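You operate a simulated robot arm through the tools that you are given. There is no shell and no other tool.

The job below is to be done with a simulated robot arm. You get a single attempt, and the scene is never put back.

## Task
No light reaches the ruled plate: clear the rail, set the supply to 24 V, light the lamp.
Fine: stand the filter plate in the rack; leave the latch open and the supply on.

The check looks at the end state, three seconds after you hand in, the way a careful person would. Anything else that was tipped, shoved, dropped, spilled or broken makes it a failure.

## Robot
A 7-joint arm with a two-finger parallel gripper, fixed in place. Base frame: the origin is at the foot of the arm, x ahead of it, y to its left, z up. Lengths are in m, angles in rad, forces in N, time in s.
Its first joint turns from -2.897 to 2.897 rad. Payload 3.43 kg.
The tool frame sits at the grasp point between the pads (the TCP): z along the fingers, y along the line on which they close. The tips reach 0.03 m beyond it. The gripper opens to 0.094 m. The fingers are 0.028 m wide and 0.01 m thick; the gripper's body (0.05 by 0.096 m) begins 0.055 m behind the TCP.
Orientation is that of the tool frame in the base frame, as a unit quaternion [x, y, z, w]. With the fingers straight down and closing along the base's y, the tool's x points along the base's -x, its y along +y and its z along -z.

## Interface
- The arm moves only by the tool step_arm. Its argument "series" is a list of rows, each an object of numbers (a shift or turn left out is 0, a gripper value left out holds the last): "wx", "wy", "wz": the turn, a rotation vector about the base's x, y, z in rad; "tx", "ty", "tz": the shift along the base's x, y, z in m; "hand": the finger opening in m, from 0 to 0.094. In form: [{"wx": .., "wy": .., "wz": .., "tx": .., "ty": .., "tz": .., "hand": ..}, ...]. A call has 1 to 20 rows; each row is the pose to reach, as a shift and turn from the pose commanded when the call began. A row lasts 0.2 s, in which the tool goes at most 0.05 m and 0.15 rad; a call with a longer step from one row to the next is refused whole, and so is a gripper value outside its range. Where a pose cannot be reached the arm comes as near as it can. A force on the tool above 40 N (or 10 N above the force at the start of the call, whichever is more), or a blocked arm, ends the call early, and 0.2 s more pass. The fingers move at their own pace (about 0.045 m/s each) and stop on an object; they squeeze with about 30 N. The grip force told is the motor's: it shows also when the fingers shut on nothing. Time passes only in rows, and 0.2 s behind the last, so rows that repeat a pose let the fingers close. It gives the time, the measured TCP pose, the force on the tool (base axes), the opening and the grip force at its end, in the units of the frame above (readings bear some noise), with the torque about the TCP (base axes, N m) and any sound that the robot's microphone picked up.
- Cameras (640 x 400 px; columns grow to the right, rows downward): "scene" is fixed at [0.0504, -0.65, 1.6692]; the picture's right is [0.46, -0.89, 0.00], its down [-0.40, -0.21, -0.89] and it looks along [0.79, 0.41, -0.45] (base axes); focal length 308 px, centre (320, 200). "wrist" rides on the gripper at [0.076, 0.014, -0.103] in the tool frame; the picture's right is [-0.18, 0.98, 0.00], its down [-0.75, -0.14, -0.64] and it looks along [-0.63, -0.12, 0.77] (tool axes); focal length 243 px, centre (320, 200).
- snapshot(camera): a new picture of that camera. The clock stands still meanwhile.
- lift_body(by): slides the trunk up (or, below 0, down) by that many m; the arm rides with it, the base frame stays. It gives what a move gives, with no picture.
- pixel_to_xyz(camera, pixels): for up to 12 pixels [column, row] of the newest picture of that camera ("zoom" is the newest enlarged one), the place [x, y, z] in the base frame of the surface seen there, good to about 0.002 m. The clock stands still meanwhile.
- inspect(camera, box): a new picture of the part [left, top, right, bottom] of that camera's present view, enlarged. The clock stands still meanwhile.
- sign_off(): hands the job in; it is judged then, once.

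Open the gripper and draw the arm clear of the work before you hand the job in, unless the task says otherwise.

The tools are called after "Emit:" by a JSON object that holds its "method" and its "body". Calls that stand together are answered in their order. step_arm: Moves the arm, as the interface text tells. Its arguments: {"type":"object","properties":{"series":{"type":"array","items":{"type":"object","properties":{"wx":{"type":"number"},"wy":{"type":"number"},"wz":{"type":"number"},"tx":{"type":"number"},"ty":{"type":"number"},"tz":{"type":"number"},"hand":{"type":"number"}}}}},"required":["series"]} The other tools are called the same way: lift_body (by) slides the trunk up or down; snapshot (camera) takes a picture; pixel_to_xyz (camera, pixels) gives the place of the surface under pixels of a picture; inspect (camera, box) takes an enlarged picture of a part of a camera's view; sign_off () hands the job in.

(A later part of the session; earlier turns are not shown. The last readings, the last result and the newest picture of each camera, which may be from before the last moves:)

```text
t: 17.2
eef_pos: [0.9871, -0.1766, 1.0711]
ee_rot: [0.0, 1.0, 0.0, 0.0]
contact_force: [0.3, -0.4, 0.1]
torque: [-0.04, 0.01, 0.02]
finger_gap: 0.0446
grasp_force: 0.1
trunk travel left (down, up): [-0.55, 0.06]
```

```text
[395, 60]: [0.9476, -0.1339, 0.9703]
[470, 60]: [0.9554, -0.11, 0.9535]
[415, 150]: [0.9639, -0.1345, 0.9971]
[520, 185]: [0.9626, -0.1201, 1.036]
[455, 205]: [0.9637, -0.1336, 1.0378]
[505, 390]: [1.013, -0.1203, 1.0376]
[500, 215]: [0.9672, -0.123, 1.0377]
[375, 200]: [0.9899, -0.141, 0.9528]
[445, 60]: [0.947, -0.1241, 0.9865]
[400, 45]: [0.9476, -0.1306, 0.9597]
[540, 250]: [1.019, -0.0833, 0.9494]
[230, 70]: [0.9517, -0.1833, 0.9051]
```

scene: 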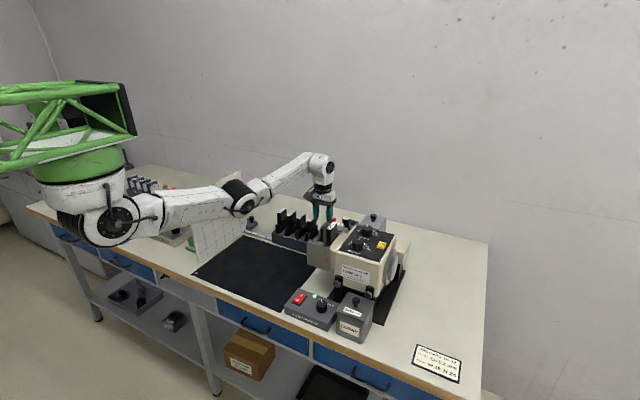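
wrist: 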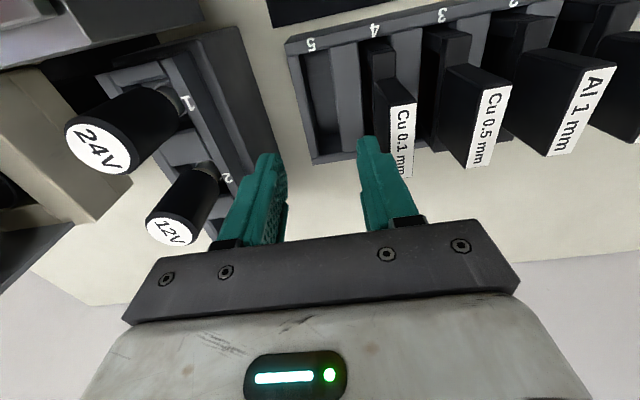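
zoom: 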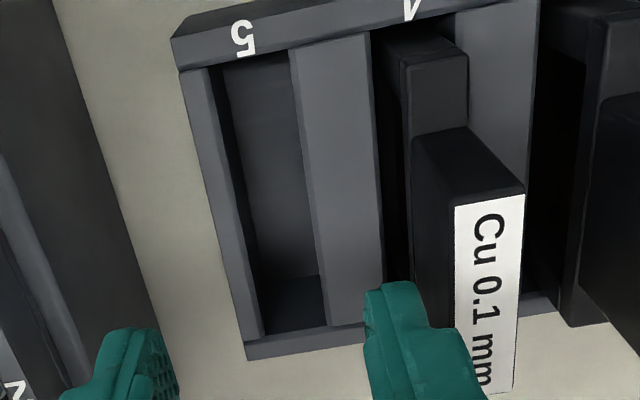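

Slot 5 centre is (0.989,−0.1745), and the seated filter in slot 4 shows shoulder z 0.987, top 1.038. Now I'll rise and go to a hover above the rail filter's handle, centre ≈(0.8245,−0.2928).

Emit:
{"method": "step_arm", "body": {"series": [{"tz": 0.05}, {"tz": 0.1}, {"tz": 0.15}, {"tz": 0.15, "tx": -0.035, "ty": -0.025}, {"tz": 0.15, "tx": -0.07, "ty": -0.05}, {"tz": 0.15, "tx": -0.105, "ty": -0.075}, {"tz": 0.15, "tx": -0.14, "ty": -0.1}, {"tz": 0.15, "tx": -0.1625, "ty": -0.1162}, {"tz": 0.15, "tx": -0.1625, "ty": -0.1162}]}}

Emit:
{"method": "snapshot", "body": {"camera": "wrist"}}

Emit:
{"method": "inspect", "body": {"camera": "wrist", "box": [240, 60, 400, 180]}}

Emit:
{"method": "pixel_to_xyz", "body": {"camera": "zoom", "pixels": [[320, 100], [320, 200], [320, 300], [200, 300]]}}

```text
t: 19.2
eef_pos: [0.8274, -0.2932, 1.2207]
ee_rot: [0.001, 1.0, 0.0, 0.0]
contact_force: [-0.3, 0.0, 0.6]
torque: [0.01, -0.02, -0.02]
finger_gap: 0.045
grasp_force: 0.0
trunk travel left (down, up): [-0.55, 0.06]
```

```text
taken
```

wrist: 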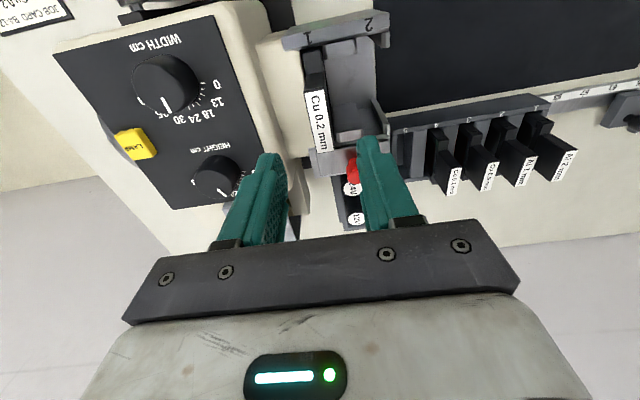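

```text
3.33 times, centred on (320, 120) of wrist
```

zoom: 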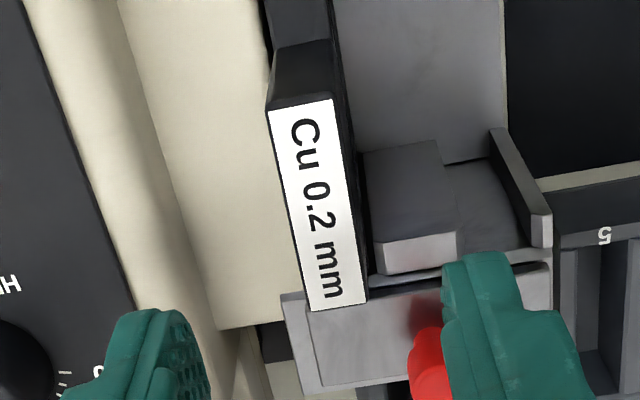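

```text
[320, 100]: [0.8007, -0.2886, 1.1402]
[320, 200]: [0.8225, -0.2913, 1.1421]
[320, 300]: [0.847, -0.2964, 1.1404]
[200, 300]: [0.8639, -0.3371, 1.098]
```

I'll sample the label's corners on this zoom to pin the handle centre line.

Emit:
{"method": "pixel_to_xyz", "body": {"camera": "zoom", "pixels": [[274, 112], [330, 101], [313, 306], [363, 299], [302, 107], [338, 302], [320, 205], [297, 210], [343, 200]]}}

```text
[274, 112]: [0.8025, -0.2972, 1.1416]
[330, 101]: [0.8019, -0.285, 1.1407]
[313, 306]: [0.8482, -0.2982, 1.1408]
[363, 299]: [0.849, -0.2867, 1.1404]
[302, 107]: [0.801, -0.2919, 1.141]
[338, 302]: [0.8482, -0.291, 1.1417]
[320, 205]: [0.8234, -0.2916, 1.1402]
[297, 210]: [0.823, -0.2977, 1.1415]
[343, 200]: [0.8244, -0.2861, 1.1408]
```

The handle centre is ≈(0.825,−0.292), top z 1.141. I'll descend around it with the fingers open, then check before closing.

Emit:
{"method": "step_arm", "body": {"series": [{"tx": -0.002, "ty": 0.001, "tz": -0.03}, {"tx": -0.002, "ty": 0.001, "tz": -0.055}, {"tx": -0.002, "ty": 0.001, "tz": -0.075}, {"tx": -0.002, "ty": 0.001, "tz": -0.087}, {"tx": -0.002, "ty": 0.001, "tz": -0.093}, {"tx": -0.002, "ty": 0.001, "tz": -0.093}]}}

Emit:
{"method": "inspect", "body": {"camera": "wrist", "box": [220, 80, 420, 230]}}

Emit:
{"method": "inspect", "body": {"camera": "scene", "box": [300, 190, 380, 250]}}

```text
t: 20.6
eef_pos: [0.8239, -0.2931, 1.1298]
ee_rot: [0.0, 1.0, 0.0, 0.001]
contact_force: [-0.5, 0.5, 0.2]
torque: [-0.01, 0.04, 0.01]
finger_gap: 0.0449
grasp_force: 0.1
trunk travel left (down, up): [-0.55, 0.06]
```

```text
2.67 times, centred on (320, 155) of wrist
```

zoom: 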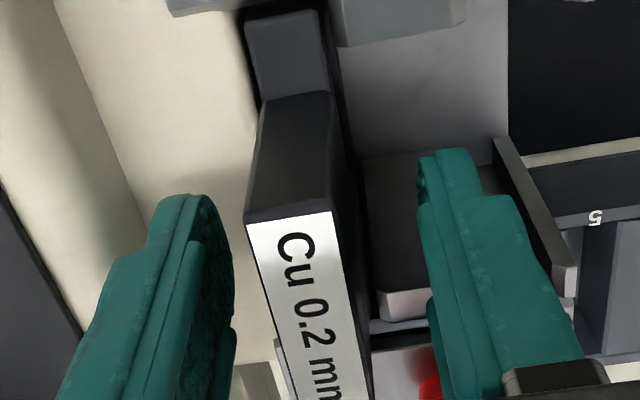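

```text
6.67 times, centred on (340, 220) of scene
```

zoom: 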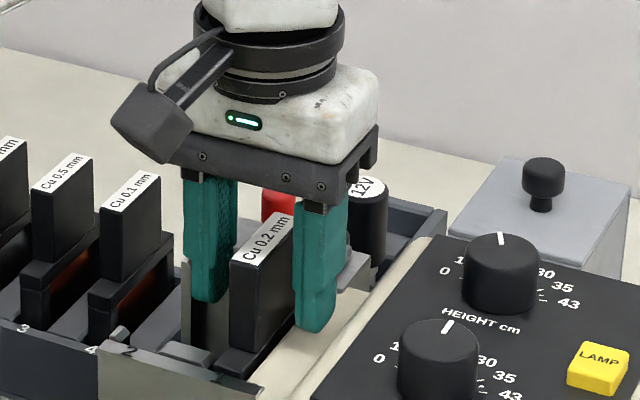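

The handle lies between the pads, about 1.5 mm toward −y of centre. I'll shift by −1.5 mm and close gently.

Emit:
{"method": "step_arm", "body": {"series": [{"ty": -0.0015}, {"ty": -0.0015, "hand": 0.025}, {"ty": -0.0015, "hand": 0.018}, {"ty": -0.0015, "hand": 0.01}, {"ty": -0.0015, "hand": 0.01}, {"ty": -0.0015, "hand": 0.01}]}}

Emit:
{"method": "inspect", "body": {"camera": "wrist", "box": [220, 80, 420, 230]}}

```text
t: 22.0
eef_pos: [0.8243, -0.2931, 1.129]
ee_rot: [0.0, 1.0, 0.0, 0.0]
contact_force: [0.6, 0.8, -0.2]
torque: [0.06, 0.04, -0.01]
finger_gap: 0.02
grasp_force: 29.9
trunk travel left (down, up): [-0.55, 0.06]
```

```text
2.67 times, centred on (320, 155) of wrist
```

zoom: 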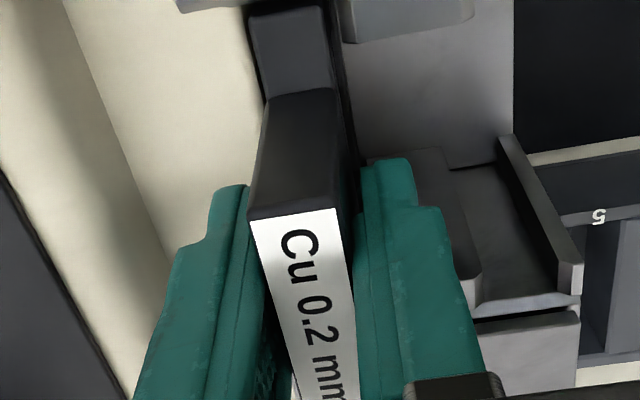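

The grip holds at a gap of 0.020 with 30 N. I'll lift straight up slowly and watch the forces.

Emit:
{"method": "step_arm", "body": {"series": [{"tz": 0.004}, {"tz": 0.01}, {"tz": 0.02}, {"tz": 0.03}, {"tz": 0.03}]}}

Emit:
{"method": "inspect", "body": {"camera": "scene", "box": [290, 180, 380, 250]}}

Emit:
{"method": "inspect", "body": {"camera": "wrist", "box": [220, 80, 420, 230]}}

```text
t: 23.2
eef_pos: [0.8225, -0.2939, 1.1591]
ee_rot: [0.0, 1.0, 0.0, 0.001]
contact_force: [0.1, -0.1, -1.5]
torque: [0.01, -0.01, -0.01]
finger_gap: 0.0199
grasp_force: 30.3
trunk travel left (down, up): [-0.55, 0.06]
```

```text
5.71 times, centred on (335, 215) of scene
```

zoom: 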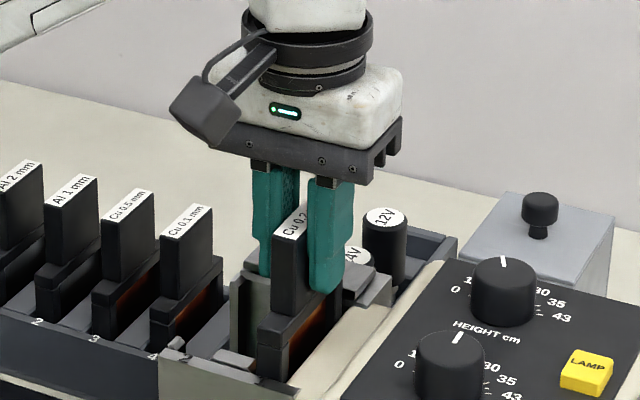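

```text
2.67 times, centred on (320, 155) of wrist
```

zoom: 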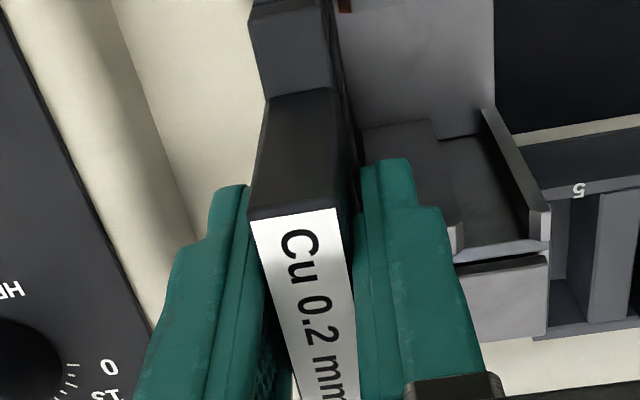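

The plate slides up freely (−1.5 N load, no snag). I'll lift another 0.11 m to clear the holder and the red knob.

Emit:
{"method": "step_arm", "body": {"series": [{"tz": 0.02}, {"tz": 0.045}, {"tz": 0.07}, {"tz": 0.095}, {"tz": 0.115}, {"tz": 0.115}]}}

Emit:
{"method": "snapshot", "body": {"camera": "scene"}}

Emit:
{"method": "inspect", "body": {"camera": "scene", "box": [270, 150, 380, 250]}}

Emit:
{"method": "snapshot", "body": {"camera": "wrist"}}

```text
t: 24.6
eef_pos: [0.8243, -0.2946, 1.2762]
ee_rot: [0.0, 1.0, 0.001, 0.0]
contact_force: [0.4, -0.1, -1.1]
torque: [0.01, 0.0, 0.0]
finger_gap: 0.0197
grasp_force: 29.7
trunk travel left (down, up): [-0.55, 0.06]
```

```text
taken
```

scene: 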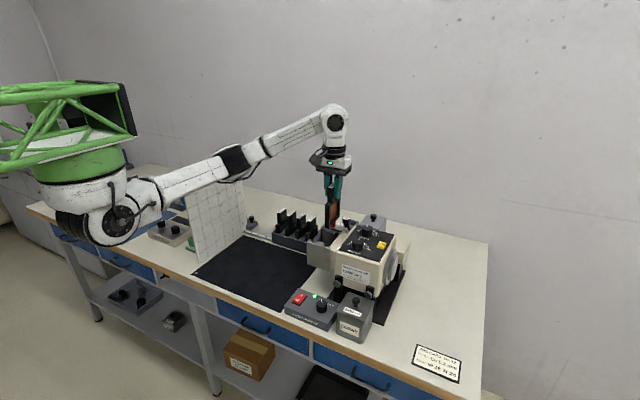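

```text
4.00 times, centred on (325, 200) of scene
```

zoom: 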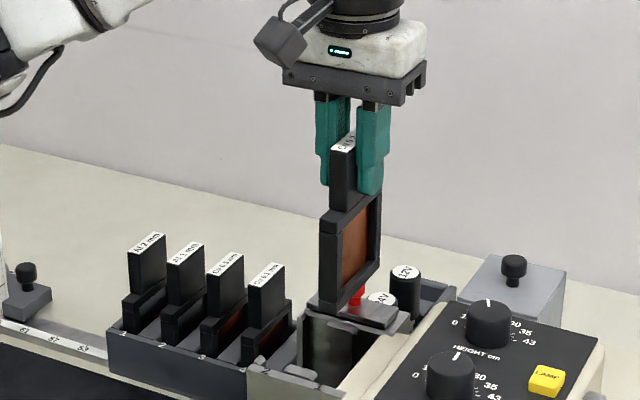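

```text
taken
```

wrist: 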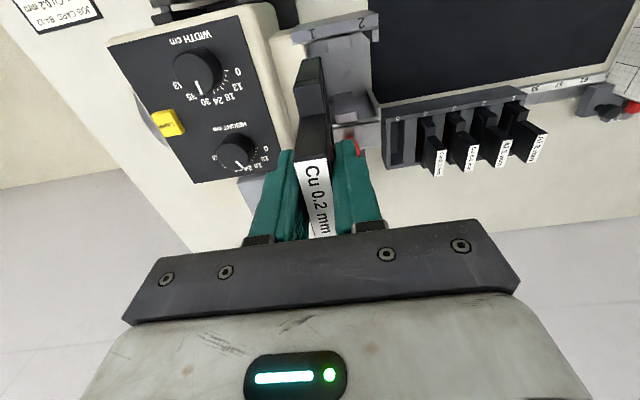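

The plate hangs vertical and clear (bottom ≈1.16). I'll carry it at this height to above slot 5: shift (+0.164,+0.120).

Emit:
{"method": "step_arm", "body": {"series": [{"tx": 0.02, "ty": 0.015}, {"tx": 0.05, "ty": 0.037}, {"tx": 0.08, "ty": 0.059}, {"tx": 0.11, "ty": 0.081}, {"tx": 0.14, "ty": 0.103}, {"tx": 0.164, "ty": 0.12}, {"tx": 0.164, "ty": 0.12}, {"tx": 0.164, "ty": 0.12}]}}

Emit:
{"method": "snapshot", "body": {"camera": "wrist"}}

Emit:
{"method": "snapshot", "body": {"camera": "scene"}}

Emit:
{"method": "inspect", "body": {"camera": "scene", "box": [260, 150, 370, 250]}}

```text
t: 26.4
eef_pos: [0.9892, -0.1726, 1.2722]
ee_rot: [0.0, 1.0, 0.0, 0.0]
contact_force: [-0.7, 0.2, -1.4]
torque: [0.0, -0.02, 0.0]
finger_gap: 0.0198
grasp_force: 30.4
trunk travel left (down, up): [-0.55, 0.06]
```

```text
taken
```

wrist: 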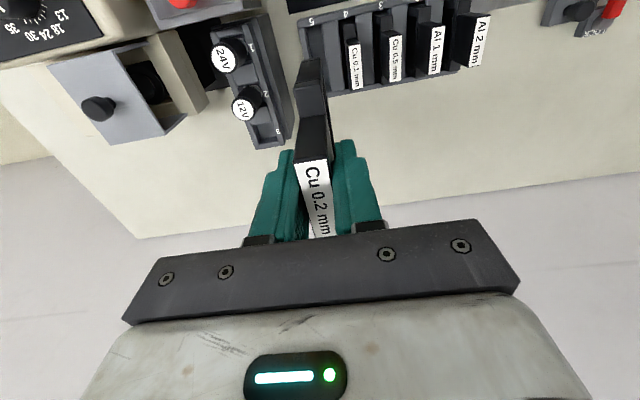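

```text
taken
```

scene: 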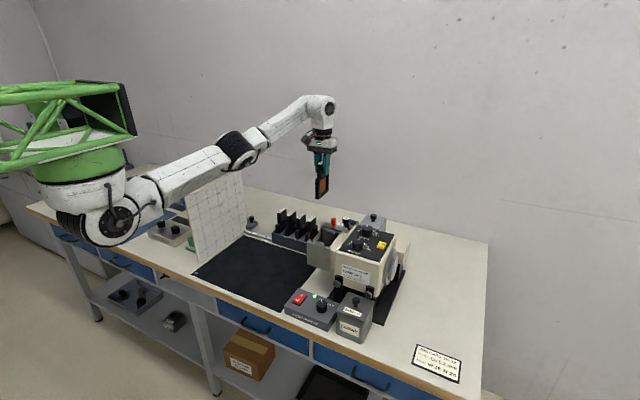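

```text
4.00 times, centred on (315, 200) of scene
```

zoom: 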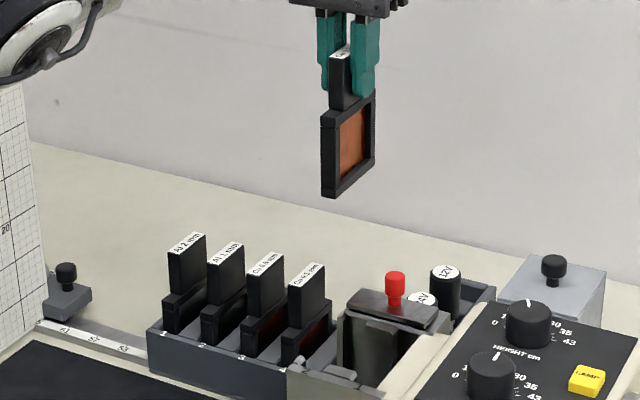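

The plate hangs above the rack and the latch is still back. I'll measure the frame's corners to align with slot 5 (centre (0.989,−0.1745)).

Emit:
{"method": "pixel_to_xyz", "body": {"camera": "zoom", "pixels": [[324, 150], [333, 150], [328, 190], [338, 185], [372, 160], [372, 105], [336, 185], [326, 125], [350, 140], [323, 185], [334, 130], [335, 70]]}}

Emit:
{"method": "inspect", "body": {"camera": "wrist", "box": [250, 20, 390, 240]}}

Emit:
{"method": "pixel_to_xyz", "body": {"camera": "wrist", "pixels": [[303, 62], [320, 60], [309, 62], [305, 100], [325, 95], [312, 90], [308, 165], [326, 162], [317, 164], [313, 75]]}}

```text
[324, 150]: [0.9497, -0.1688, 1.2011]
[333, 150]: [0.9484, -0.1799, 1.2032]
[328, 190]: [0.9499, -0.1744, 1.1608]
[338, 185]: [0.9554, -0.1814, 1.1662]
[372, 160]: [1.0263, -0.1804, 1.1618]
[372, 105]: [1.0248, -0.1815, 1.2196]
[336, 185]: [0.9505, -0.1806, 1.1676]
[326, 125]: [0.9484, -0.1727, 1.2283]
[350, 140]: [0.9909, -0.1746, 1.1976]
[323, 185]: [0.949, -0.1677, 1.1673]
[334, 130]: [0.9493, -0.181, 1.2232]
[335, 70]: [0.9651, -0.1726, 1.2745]
```

```text
1.82 times, centred on (320, 130) of wrist
```

zoom: 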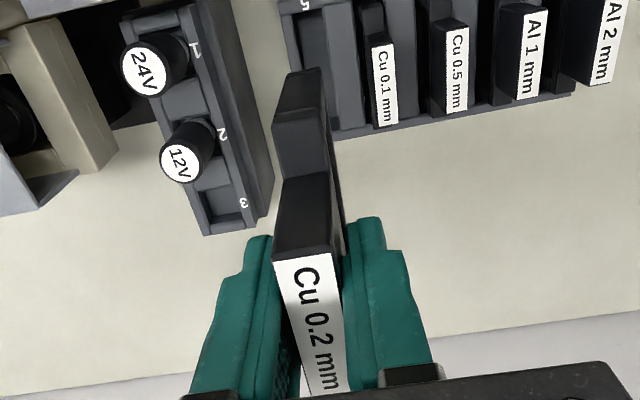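

```text
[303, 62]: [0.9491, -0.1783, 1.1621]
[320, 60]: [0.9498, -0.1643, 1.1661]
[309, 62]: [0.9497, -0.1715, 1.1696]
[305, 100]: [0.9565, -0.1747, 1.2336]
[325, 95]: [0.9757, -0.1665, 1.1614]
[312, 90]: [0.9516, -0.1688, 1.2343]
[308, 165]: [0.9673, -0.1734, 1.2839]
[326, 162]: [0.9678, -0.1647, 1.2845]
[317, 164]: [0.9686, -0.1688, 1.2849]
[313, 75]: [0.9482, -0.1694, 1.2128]
```

The frame spans y≈−0.181…−0.165 and x≈0.949…1.032; I'll shift (−0.0015,−0.002) to centre it and descend 0.18 m, stopping just above the rack walls to check.

Emit:
{"method": "step_arm", "body": {"series": [{"tx": -0.0015, "ty": -0.002}, {"tx": -0.0015, "ty": -0.002, "tz": -0.03}, {"tx": -0.0015, "ty": -0.002, "tz": -0.065}, {"tx": -0.0015, "ty": -0.002, "tz": -0.1}, {"tx": -0.0015, "ty": -0.002, "tz": -0.13}, {"tx": -0.0015, "ty": -0.002, "tz": -0.155}, {"tx": -0.0015, "ty": -0.002, "tz": -0.175}, {"tx": -0.0015, "ty": -0.002, "tz": -0.185}, {"tx": -0.0015, "ty": -0.002, "tz": -0.185}]}}

Emit:
{"method": "snapshot", "body": {"camera": "wrist"}}

Emit:
{"method": "inspect", "body": {"camera": "wrist", "box": [240, 20, 400, 180]}}

Emit:
{"method": "inspect", "body": {"camera": "scene", "box": [270, 180, 350, 250]}}

```text
t: 28.4
eef_pos: [0.9852, -0.1757, 1.0903]
ee_rot: [-0.001, 1.0, 0.0, 0.0]
contact_force: [-0.8, 0.1, -2.2]
torque: [-0.01, 0.0, -0.03]
finger_gap: 0.0199
grasp_force: 29.9
trunk travel left (down, up): [-0.55, 0.06]
```

```text
taken
```

wrist: 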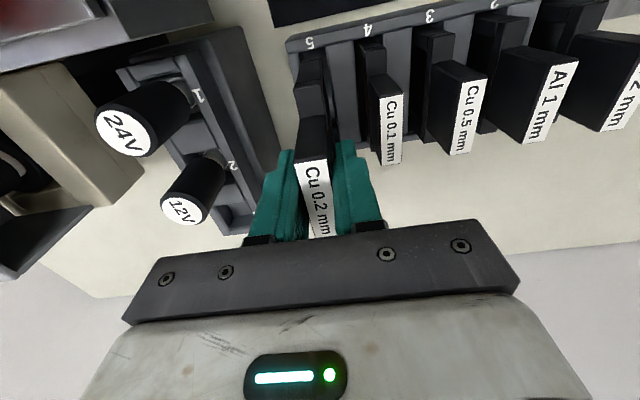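

```text
2.50 times, centred on (320, 100) of wrist
```

zoom: 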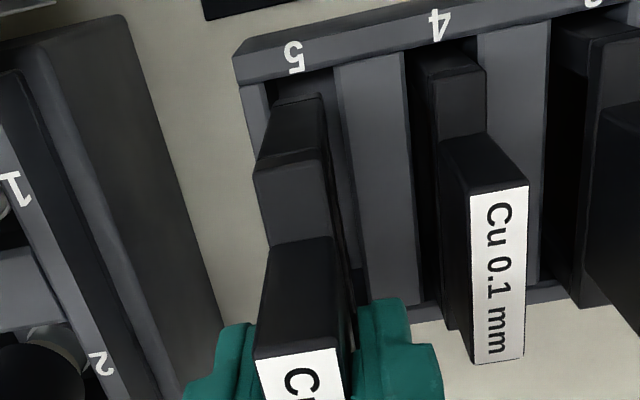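

```text
5.71 times, centred on (310, 215) of scene
```

zoom: 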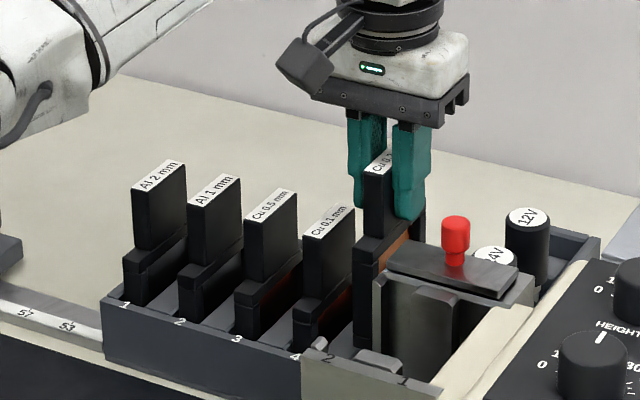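

The frame is just above slot 5. I'll measure its lower edge against the slot from this close zoom before inserting.

Emit:
{"method": "pixel_to_xyz", "body": {"camera": "wrist", "pixels": [[304, 62], [318, 61], [306, 58], [322, 57], [297, 85], [318, 83], [299, 64], [326, 62], [310, 50], [296, 55], [335, 60], [356, 60]]}}

Emit:
{"method": "inspect", "body": {"camera": "wrist", "box": [280, 30, 360, 90]}}

Emit:
{"method": "pixel_to_xyz", "body": {"camera": "zoom", "pixels": [[170, 280], [300, 260], [155, 330], [310, 330], [120, 230], [100, 270], [350, 200], [250, 200], [210, 250], [180, 240], [300, 230], [250, 330]]}}

```text
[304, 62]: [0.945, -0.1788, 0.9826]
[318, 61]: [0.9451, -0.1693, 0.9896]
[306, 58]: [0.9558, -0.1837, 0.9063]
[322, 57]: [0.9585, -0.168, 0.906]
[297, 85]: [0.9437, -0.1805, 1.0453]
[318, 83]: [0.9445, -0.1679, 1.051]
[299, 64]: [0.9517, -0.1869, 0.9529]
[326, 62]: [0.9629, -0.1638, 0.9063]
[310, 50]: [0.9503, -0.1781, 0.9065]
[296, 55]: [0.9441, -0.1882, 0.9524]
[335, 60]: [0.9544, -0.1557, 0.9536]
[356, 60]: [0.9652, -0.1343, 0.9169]
```

```text
6.67 times, centred on (320, 60) of wrist
```

zoom: 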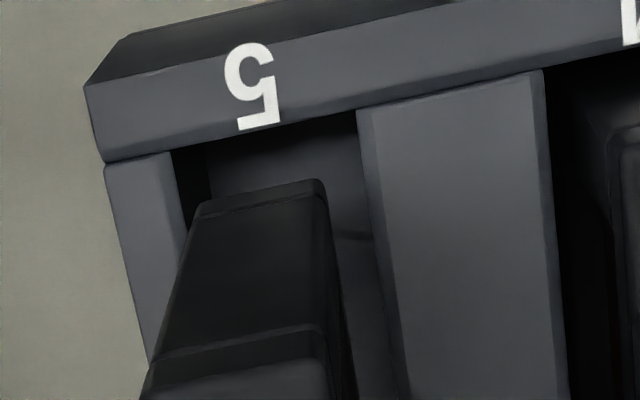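

```text
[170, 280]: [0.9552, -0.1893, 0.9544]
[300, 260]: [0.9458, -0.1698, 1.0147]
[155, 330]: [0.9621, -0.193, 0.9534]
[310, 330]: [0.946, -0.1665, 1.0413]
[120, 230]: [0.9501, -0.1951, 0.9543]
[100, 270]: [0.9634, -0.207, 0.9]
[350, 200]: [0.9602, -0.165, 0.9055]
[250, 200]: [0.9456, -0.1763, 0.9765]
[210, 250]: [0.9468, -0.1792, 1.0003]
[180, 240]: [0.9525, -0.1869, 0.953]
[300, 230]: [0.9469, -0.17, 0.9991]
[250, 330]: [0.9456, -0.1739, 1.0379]
```

The frame's near face is at x≈0.9455 (slot wall 0.944) and centre y≈−0.1735, so I'll shift (+0.0035,−0.0008) and lower in small steps, watching the force.

Emit:
{"method": "step_arm", "body": {"series": [{"tx": 0.0035, "ty": -0.0008}, {"tx": 0.0035, "ty": -0.0008, "tz": -0.01}, {"tx": 0.0035, "ty": -0.0008, "tz": -0.02}, {"tx": 0.0035, "ty": -0.0008, "tz": -0.03}, {"tx": 0.0035, "ty": -0.0008, "tz": -0.03}]}}

Emit:
{"method": "inspect", "body": {"camera": "wrist", "box": [270, 20, 370, 110]}}

Emit:
{"method": "pixel_to_xyz", "body": {"camera": "zoom", "pixels": [[200, 200], [270, 190], [250, 240], [140, 150], [320, 150]]}}

```text
t: 29.6
eef_pos: [0.9892, -0.1751, 1.0613]
ee_rot: [0.0, 1.0, 0.0, 0.0]
contact_force: [0.1, 0.1, -1.3]
torque: [0.02, -0.02, 0.02]
finger_gap: 0.0201
grasp_force: 30.3
trunk travel left (down, up): [-0.55, 0.06]
```

```text
4.44 times, centred on (320, 65) of wrist
```

zoom: 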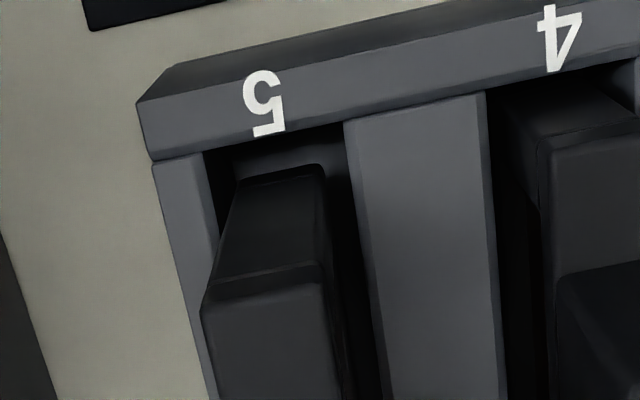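

```text
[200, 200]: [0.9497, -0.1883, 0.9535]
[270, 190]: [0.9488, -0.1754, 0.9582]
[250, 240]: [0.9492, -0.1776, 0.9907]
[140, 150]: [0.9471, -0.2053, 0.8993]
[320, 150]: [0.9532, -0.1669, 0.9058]
```

The lower edge has entered slot 5 with no contact. I'll continue down in small steps.

Emit:
{"method": "step_arm", "body": {"series": [{"tz": -0.008}, {"tz": -0.016}, {"tz": -0.024}, {"tz": -0.029}, {"tz": -0.029}]}}

Emit:
{"method": "inspect", "body": {"camera": "wrist", "box": [260, 20, 440, 160]}}

Emit:
{"method": "inspect", "body": {"camera": "scene", "box": [270, 190, 350, 250]}}

```text
t: 30.8
eef_pos: [0.9898, -0.1767, 1.0323]
ee_rot: [-0.001, 1.0, -0.001, -0.001]
contact_force: [-0.6, -0.3, -0.7]
torque: [-0.03, 0.0, 0.01]
finger_gap: 0.0199
grasp_force: 30.1
trunk travel left (down, up): [-0.55, 0.06]
```

```text
2.86 times, centred on (350, 90) of wrist
```

zoom: 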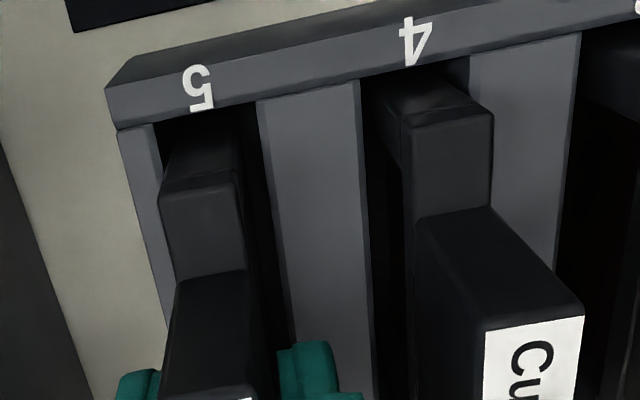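

```text
6.67 times, centred on (310, 220) of scene
```

zoom: 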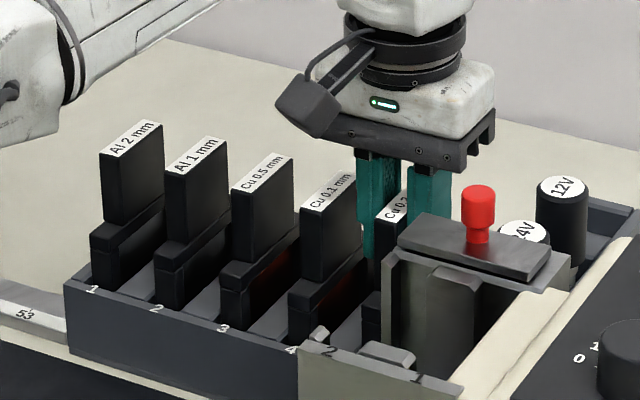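

The frame is nearly seated; I'll go the last millimetres down at 2 mm per row until the floor is felt.

Emit:
{"method": "step_arm", "body": {"series": [{"tz": -0.002}, {"tz": -0.004}, {"tz": -0.006}, {"tz": -0.007}, {"tz": -0.008}, {"tz": -0.008}]}}

Emit:
{"method": "pixel_to_xyz", "body": {"camera": "wrist", "pixels": [[300, 92]]}}

```text
t: 32.2
eef_pos: [0.9892, -0.1773, 1.0259]
ee_rot: [0.0, 1.0, -0.001, 0.001]
contact_force: [1.9, 1.5, 19.1]
torque: [0.1, 0.63, -0.04]
finger_gap: 0.02
grasp_force: 30.3
trunk travel left (down, up): [-0.55, 0.06]
```

```text
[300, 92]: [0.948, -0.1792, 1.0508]
```

The floor is felt (19 N, TCP z 1.026, matching the seated height). I'll relax 1 mm, open to 0.04, and rise.

Emit:
{"method": "step_arm", "body": {"series": [{"tz": 0.0015}, {"tz": 0.0015, "hand": 0.04}, {"tz": 0.0015, "hand": 0.04}, {"tz": 0.0015, "hand": 0.04}]}}

Emit:
{"method": "inspect", "body": {"camera": "wrist", "box": [230, 20, 440, 180]}}

```text
t: 33.2
eef_pos: [0.9894, -0.1777, 1.0247]
ee_rot: [0.0, 1.0, 0.0, 0.001]
contact_force: [0.5, 0.0, -0.1]
torque: [-0.01, -0.03, -0.01]
finger_gap: 0.0398
grasp_force: 0.0
trunk travel left (down, up): [-0.55, 0.06]
```

```text
2.50 times, centred on (335, 100) of wrist
```

zoom: 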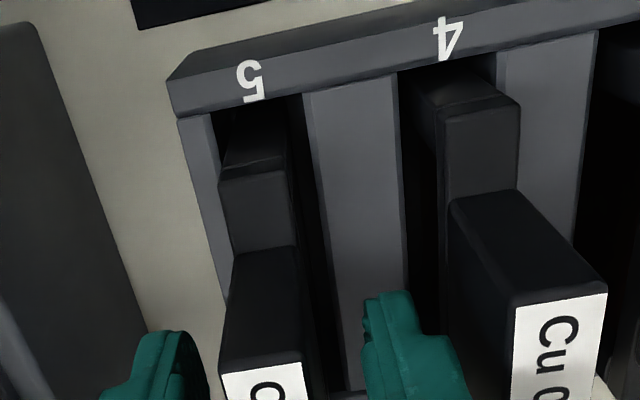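

The plate stands free between the open fingers. I'll rise straight up to safe height and look at the result.

Emit:
{"method": "step_arm", "body": {"series": [{"tz": 0.01}, {"tz": 0.03}, {"tz": 0.06}, {"tz": 0.1}, {"tz": 0.15}, {"tz": 0.2}, {"tz": 0.2}]}}

Emit:
{"method": "snapshot", "body": {"camera": "wrist"}}

Emit:
{"method": "inspect", "body": {"camera": "scene", "box": [260, 180, 380, 260]}}

Emit:
{"method": "inspect", "body": {"camera": "wrist", "box": [240, 0, 440, 130]}}

```text
t: 34.8
eef_pos: [0.9896, -0.1772, 1.2268]
ee_rot: [0.0, 1.0, 0.0, -0.001]
contact_force: [-0.1, -0.7, 0.6]
torque: [-0.02, 0.01, -0.01]
finger_gap: 0.0399
grasp_force: 0.1
trunk travel left (down, up): [-0.55, 0.06]
```

```text
taken
```

wrist: 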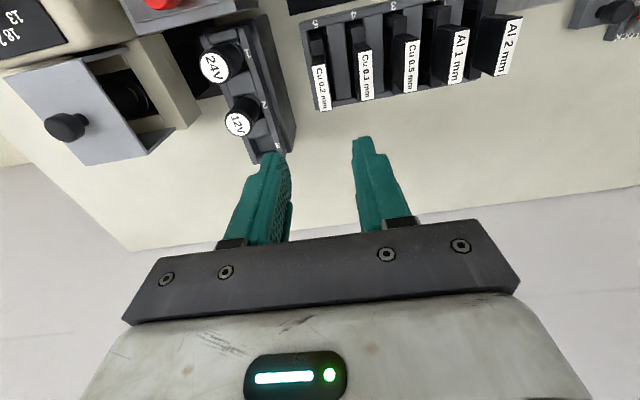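

```text
5.00 times, centred on (320, 220) of scene
```

zoom: 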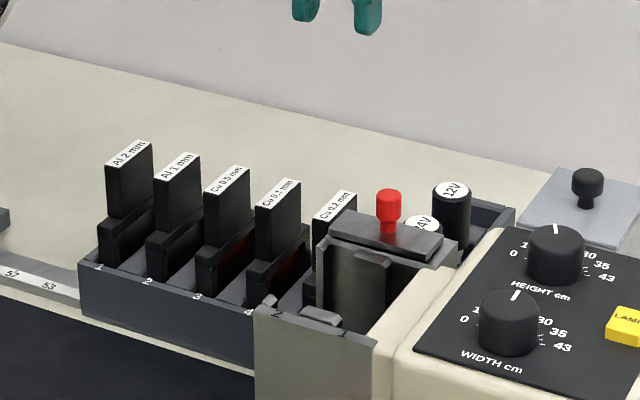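

```text
3.08 times, centred on (340, 65) of wrist
```

zoom: 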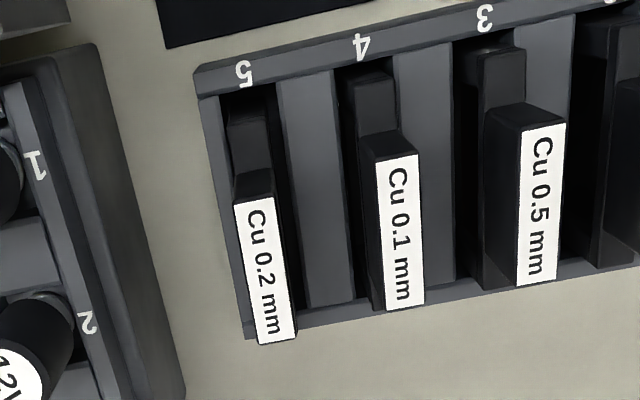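

The Cu 0.2 mm plate now stands in slot 5, square like its neighbours, and the latch is still open. Next I'll retreat over the bench to look closely at the supply knob from (0.545,−0.315).

Emit:
{"method": "step_arm", "body": {"series": [{"tx": -0.04, "ty": -0.012}, {"tx": -0.08, "ty": -0.025}, {"tx": -0.12, "ty": -0.037}, {"tx": -0.16, "ty": -0.05}, {"tx": -0.2, "ty": -0.062}, {"tx": -0.24, "ty": -0.075}, {"tx": -0.28, "ty": -0.087}, {"tx": -0.32, "ty": -0.1}, {"tx": -0.36, "ty": -0.112}, {"tx": -0.4, "ty": -0.125}, {"tx": -0.4446, "ty": -0.138}, {"tx": -0.4446, "ty": -0.138, "tz": -0.04}, {"tx": -0.4446, "ty": -0.138, "tz": -0.08}, {"tx": -0.4446, "ty": -0.138, "tz": -0.107}, {"tx": -0.4446, "ty": -0.138, "tz": -0.107}]}}

Emit:
{"method": "snapshot", "body": {"camera": "wrist"}}

Emit:
{"method": "inspect", "body": {"camera": "wrist", "box": [220, 60, 420, 200]}}

Emit:
{"method": "snapshot", "body": {"camera": "scene"}}

```text
t: 38.0
eef_pos: [0.5453, -0.3153, 1.1189]
ee_rot: [0.001, 1.0, 0.0, 0.0]
contact_force: [0.0, -0.6, -0.5]
torque: [-0.01, 0.0, 0.0]
finger_gap: 0.0401
grasp_force: 0.0
trunk travel left (down, up): [-0.55, 0.06]
```

```text
taken
```

wrist: 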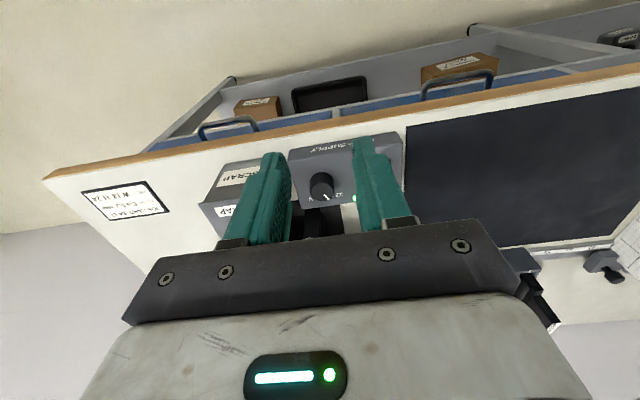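

```text
2.86 times, centred on (320, 130) of wrist
```

zoom: 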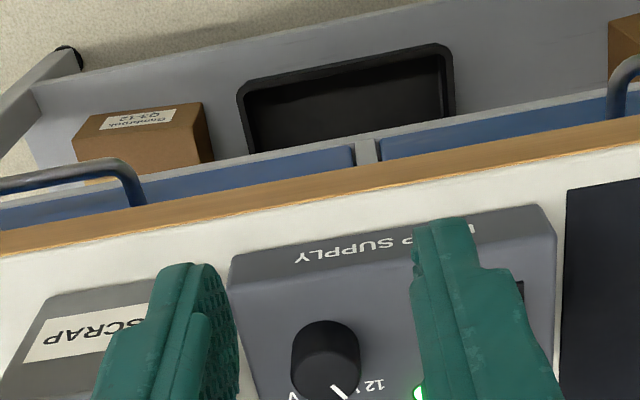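

```text
taken
```

scene: 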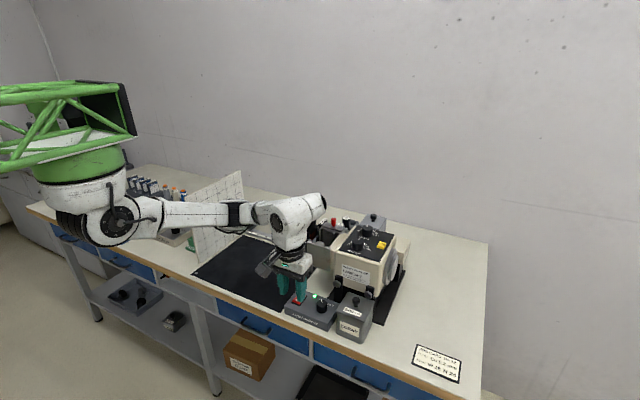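

The supply knob is at about (322,187) in the wrist view, between the fingers. I'll enlarge right there and measure the pointer and ticks.

Emit:
{"method": "inspect", "body": {"camera": "wrist", "box": [285, 160, 369, 218]}}

Emit:
{"method": "pixel_to_xyz", "body": {"camera": "zoom", "pixels": [[280, 170], [300, 230], [320, 260], [260, 200], [340, 200], [380, 260], [240, 290], [300, 150], [250, 180], [340, 180], [300, 120], [280, 210]]}}

```text
6.90 times, centred on (327, 189) of wrist
```

zoom: 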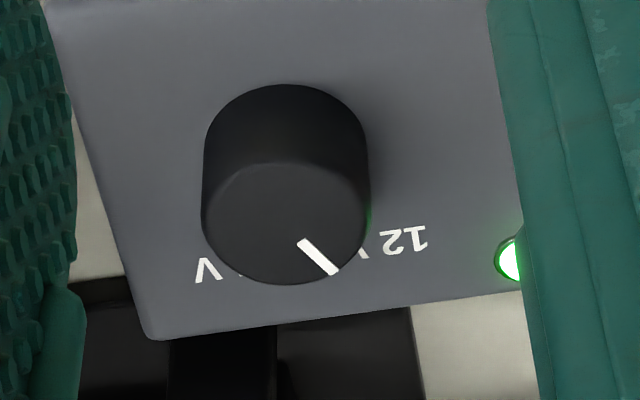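

```text
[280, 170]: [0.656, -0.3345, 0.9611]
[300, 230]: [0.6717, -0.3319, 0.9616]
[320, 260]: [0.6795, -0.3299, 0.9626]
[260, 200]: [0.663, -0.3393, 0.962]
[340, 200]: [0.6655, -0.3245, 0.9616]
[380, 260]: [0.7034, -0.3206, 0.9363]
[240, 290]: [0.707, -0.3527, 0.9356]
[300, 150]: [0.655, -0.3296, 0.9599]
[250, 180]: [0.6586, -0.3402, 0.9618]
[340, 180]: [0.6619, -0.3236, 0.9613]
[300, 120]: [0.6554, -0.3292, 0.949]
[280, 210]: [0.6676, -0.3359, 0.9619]
```

The pointer is at ≈27° to +y from +x, next to the "12 V" tick; the exact 24 V tick angle needs a top view. The wrist camera sees straight down at its top edge, so I'll go to (0.715,−0.345,1.28).

Emit:
{"method": "step_arm", "body": {"series": [{"tz": 0.045}, {"tz": 0.09}, {"tz": 0.135, "tx": 0.01}, {"tz": 0.161, "tx": 0.05, "ty": -0.01}, {"tz": 0.161, "tx": 0.09, "ty": -0.02}, {"tz": 0.161, "tx": 0.13, "ty": -0.03}, {"tz": 0.161, "tx": 0.17, "ty": -0.03}, {"tz": 0.161, "tx": 0.17, "ty": -0.03}]}}

Emit:
{"method": "snapshot", "body": {"camera": "wrist"}}

Emit:
{"method": "inspect", "body": {"camera": "wrist", "box": [260, 0, 380, 75]}}

```text
t: 39.8
eef_pos: [0.7137, -0.3455, 1.2813]
ee_rot: [0.0, 1.0, 0.0, 0.0]
contact_force: [-0.7, 0.0, -0.1]
torque: [0.01, 0.0, 0.0]
finger_gap: 0.0399
grasp_force: 0.1
trunk travel left (down, up): [-0.55, 0.06]
```

```text
taken
```

wrist: 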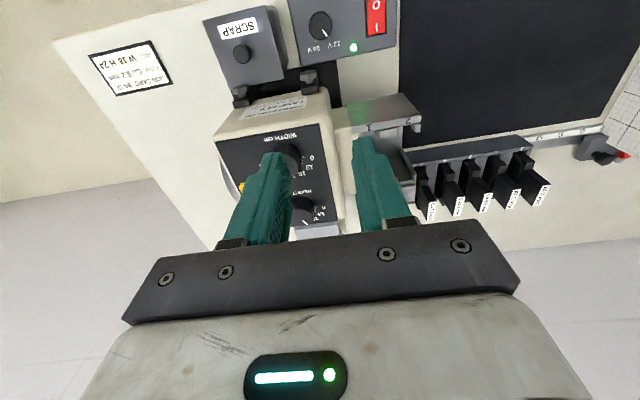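

```text
5.33 times, centred on (320, 38) of wrist
```

zoom: 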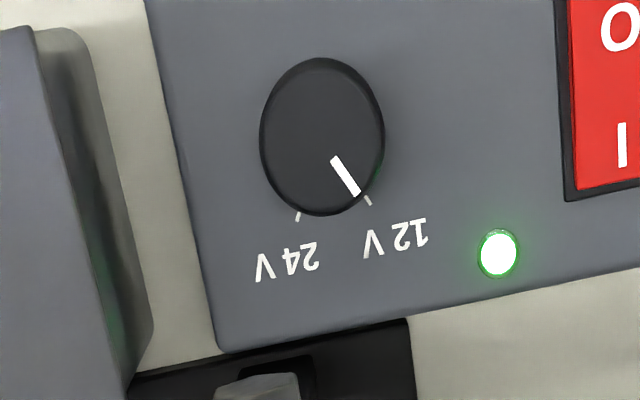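

From above, the pointer sits on the 12 V tick (zoom (368,200)) and the 24 V tick is at (298,216). I'll measure the ticks and the knob rim.

Emit:
{"method": "pixel_to_xyz", "body": {"camera": "zoom", "pixels": [[369, 202], [297, 218], [322, 135], [335, 160], [355, 190], [265, 140], [380, 130], [322, 65], [322, 205], [298, 214], [366, 198], [345, 175]]}}

Emit:
{"method": "inspect", "body": {"camera": "wrist", "box": [296, 0, 352, 42]}}

Emit:
{"method": "pixel_to_xyz", "body": {"camera": "wrist", "pixels": [[280, 50], [285, 30], [278, 10], [283, 70], [352, 48], [376, 15], [293, 20], [340, 60]]}}

```text
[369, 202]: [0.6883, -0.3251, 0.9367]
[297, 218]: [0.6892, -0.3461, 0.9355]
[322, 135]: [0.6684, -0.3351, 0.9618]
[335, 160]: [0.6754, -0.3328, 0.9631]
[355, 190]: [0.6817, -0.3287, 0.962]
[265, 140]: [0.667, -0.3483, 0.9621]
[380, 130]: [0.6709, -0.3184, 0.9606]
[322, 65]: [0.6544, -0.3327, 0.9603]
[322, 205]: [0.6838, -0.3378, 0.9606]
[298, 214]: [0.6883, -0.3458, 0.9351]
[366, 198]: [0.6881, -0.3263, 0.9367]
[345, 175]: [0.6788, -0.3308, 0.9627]
```

```text
9.52 times, centred on (324, 21) of wrist
```

zoom: 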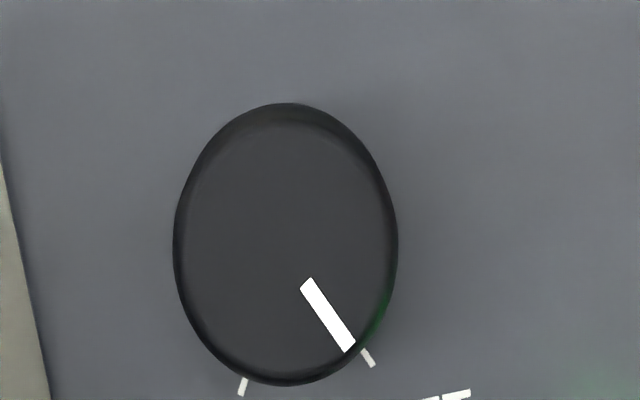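

```text
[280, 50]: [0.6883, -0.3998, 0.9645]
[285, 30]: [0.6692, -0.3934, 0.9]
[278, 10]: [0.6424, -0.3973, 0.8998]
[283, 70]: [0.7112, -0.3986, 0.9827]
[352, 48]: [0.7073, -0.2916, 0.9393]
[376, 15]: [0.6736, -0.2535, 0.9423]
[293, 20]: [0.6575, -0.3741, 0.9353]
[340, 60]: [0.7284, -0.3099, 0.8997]
```

Knob centre ≈(0.6695,−0.335), radius 0.015, top z 0.962; ticks lie at about ±28° so it needs ≈−57°. I'll check the lamp's near face and neighbours for hand clearance before going down.

Emit:
{"method": "snapshot", "body": {"camera": "scene"}}

Emit:
{"method": "pixel_to_xyz", "body": {"camera": "scene", "pixels": [[350, 268], [365, 278], [338, 284], [372, 292], [320, 262], [312, 250], [345, 300], [336, 312], [360, 300], [328, 280], [356, 298], [318, 275]]}}

Emit:
{"method": "inspect", "body": {"camera": "scene", "box": [290, 230, 390, 340]}}

```text
taken
```

scene: 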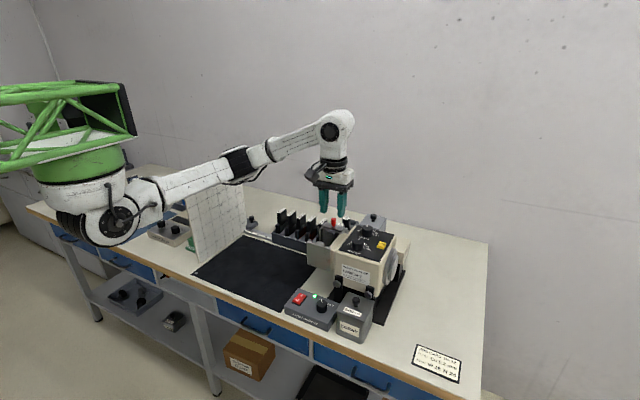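

```text
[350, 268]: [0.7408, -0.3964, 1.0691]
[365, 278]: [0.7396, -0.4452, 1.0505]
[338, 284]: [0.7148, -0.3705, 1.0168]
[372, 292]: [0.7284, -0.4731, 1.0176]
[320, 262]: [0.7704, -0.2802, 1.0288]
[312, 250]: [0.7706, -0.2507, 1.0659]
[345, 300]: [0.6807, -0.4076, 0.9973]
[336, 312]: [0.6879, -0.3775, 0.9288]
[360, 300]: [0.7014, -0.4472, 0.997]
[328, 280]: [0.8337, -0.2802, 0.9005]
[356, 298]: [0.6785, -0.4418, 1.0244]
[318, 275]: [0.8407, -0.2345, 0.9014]
```

```text
3.64 times, centred on (340, 285) of scene
```

zoom: 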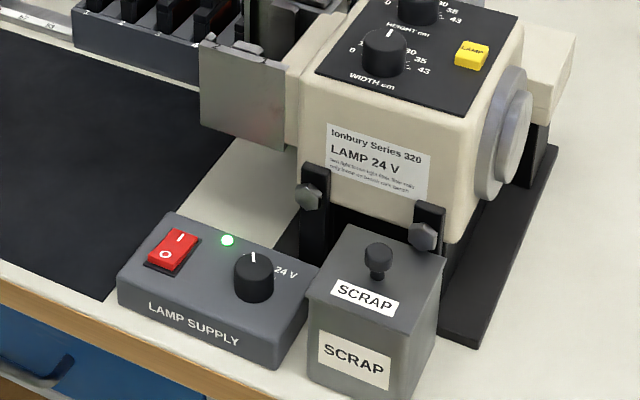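

The hex clamp screw near (0.715,−0.37,1.017) and lamp face x≈0.74 are the close neighbours; turning from yaw 0 to −57° at TCP z≈0.977 keeps the hand clear of them. I'll go above the knob and descend to just over it first.

Emit:
{"method": "step_arm", "body": {"series": [{"tx": -0.022, "ty": 0.005, "hand": 0.05}, {"tx": -0.0442, "ty": 0.0105}, {"tx": -0.0442, "ty": 0.0105, "tz": -0.045}, {"tx": -0.0442, "ty": 0.0105, "tz": -0.09}, {"tx": -0.0442, "ty": 0.0105, "tz": -0.135}, {"tx": -0.0442, "ty": 0.0105, "tz": -0.18}, {"tx": -0.0442, "ty": 0.0105, "tz": -0.22}, {"tx": -0.0442, "ty": 0.0105, "tz": -0.25}, {"tx": -0.0442, "ty": 0.0105, "tz": -0.265}, {"tx": -0.0442, "ty": 0.0105, "tz": -0.265}]}}

Emit:
{"method": "snapshot", "body": {"camera": "wrist"}}

Emit:
{"method": "inspect", "body": {"camera": "scene", "box": [270, 230, 390, 340]}}

```text
t: 42.0
eef_pos: [0.6723, -0.3361, 1.0135]
ee_rot: [0.0, 1.0, 0.0, 0.0]
contact_force: [0.7, -0.7, 0.7]
torque: [0.02, 0.01, -0.02]
finger_gap: 0.05
grasp_force: 0.1
trunk travel left (down, up): [-0.55, 0.06]
```

```text
taken
```

wrist: 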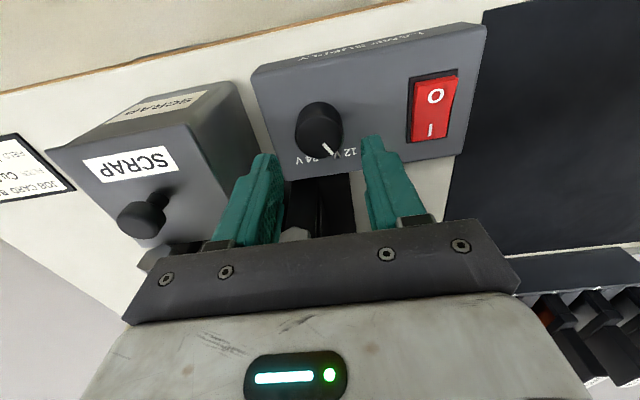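

```text
3.64 times, centred on (330, 285) of scene
```

zoom: 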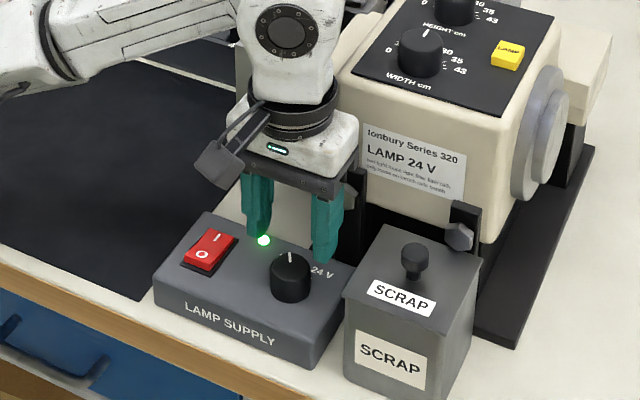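

The fingers are over the knob; before lowering further I'll measure the hex screw visible at (295,235) and the posts beneath the hand.

Emit:
{"method": "pixel_to_xyz", "body": {"camera": "wrist", "pixels": [[295, 235], [300, 228], [320, 205], [340, 200], [285, 232], [160, 252], [310, 230], [335, 225], [318, 130], [320, 115], [300, 130], [340, 130]]}}

Emit:
{"method": "inspect", "body": {"camera": "wrist", "box": [250, 170, 390, 250]}}

```text
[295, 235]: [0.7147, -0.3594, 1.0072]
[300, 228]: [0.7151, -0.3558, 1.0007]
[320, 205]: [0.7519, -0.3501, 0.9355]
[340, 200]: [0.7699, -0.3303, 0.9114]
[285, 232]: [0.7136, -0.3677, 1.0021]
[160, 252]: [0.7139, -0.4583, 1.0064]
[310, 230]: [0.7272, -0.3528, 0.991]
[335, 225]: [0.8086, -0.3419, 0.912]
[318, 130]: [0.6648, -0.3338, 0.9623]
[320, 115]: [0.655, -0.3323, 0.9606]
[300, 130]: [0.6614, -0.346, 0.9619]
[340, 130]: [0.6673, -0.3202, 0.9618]
```

```text
4.57 times, centred on (320, 210) of wrist
```

zoom: 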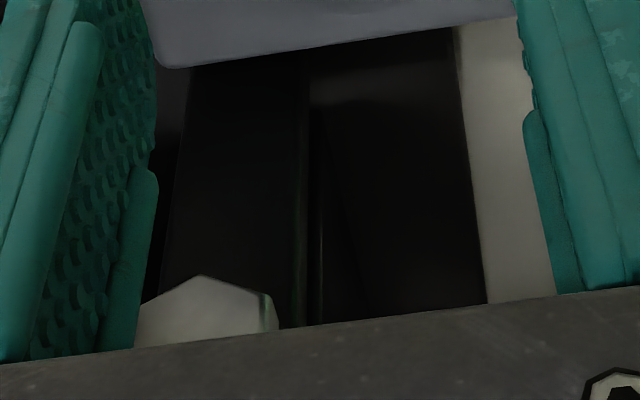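

The screw head is at x≥0.7145, y<−0.355 — about 2 cm outside the hand's sweep. I'll centre on the knob (−0.0025,+0.001) and lower to TCP z≈0.977.

Emit:
{"method": "step_arm", "body": {"series": [{"tx": -0.0025, "ty": 0.001}, {"tx": -0.0025, "ty": 0.001, "tz": -0.012}, {"tx": -0.0025, "ty": 0.001, "tz": -0.024}, {"tx": -0.0025, "ty": 0.001, "tz": -0.032}, {"tx": -0.0025, "ty": 0.001, "tz": -0.037}, {"tx": -0.0025, "ty": 0.001, "tz": -0.037}]}}

Emit:
{"method": "inspect", "body": {"camera": "wrist", "box": [230, 80, 410, 230]}}

Emit:
{"method": "inspect", "body": {"camera": "scene", "box": [280, 250, 380, 340]}}

```text
t: 43.4
eef_pos: [0.67, -0.3334, 0.9754]
ee_rot: [-0.001, 1.0, 0.0, 0.0]
contact_force: [-0.1, 1.0, 0.5]
torque: [0.03, 0.03, -0.01]
finger_gap: 0.05
grasp_force: 0.0
trunk travel left (down, up): [-0.55, 0.06]
```

```text
2.67 times, centred on (320, 155) of wrist
```

zoom: 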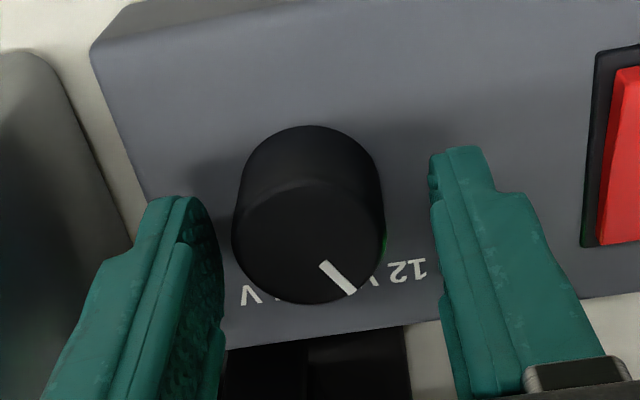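

```text
4.44 times, centred on (330, 295) of scene
```

zoom: 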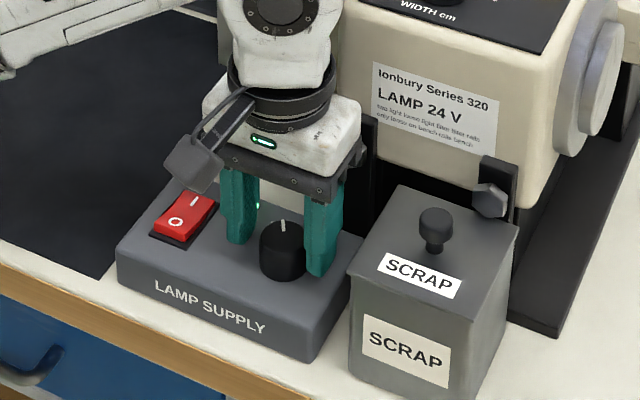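

The knob's axis is about 2 mm to −x and −y of the tool axis. I'll correct by (−0.002,−0.002) and close on the knob.

Emit:
{"method": "step_arm", "body": {"series": [{"tx": -0.002, "ty": -0.002}, {"tx": -0.002, "ty": -0.002, "hand": 0.036}, {"tx": -0.002, "ty": -0.002, "hand": 0.024}, {"tx": -0.002, "ty": -0.002, "hand": 0.024}, {"tx": -0.002, "ty": -0.002, "hand": 0.024}]}}

Emit:
{"method": "inspect", "body": {"camera": "wrist", "box": [230, 80, 410, 230]}}

```text
t: 44.6
eef_pos: [0.6661, -0.3366, 0.9755]
ee_rot: [-0.001, 1.0, 0.0, 0.0]
contact_force: [0.1, -2.9, -1.7]
torque: [-0.34, -0.05, 0.0]
finger_gap: 0.0334
grasp_force: 44.9
trunk travel left (down, up): [-0.55, 0.06]
```

```text
2.67 times, centred on (320, 155) of wrist
```

zoom: 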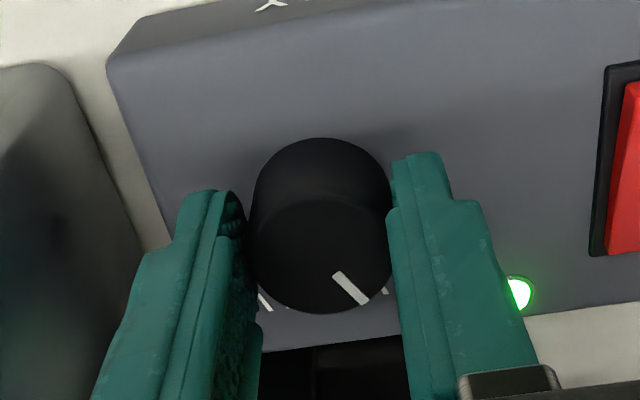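

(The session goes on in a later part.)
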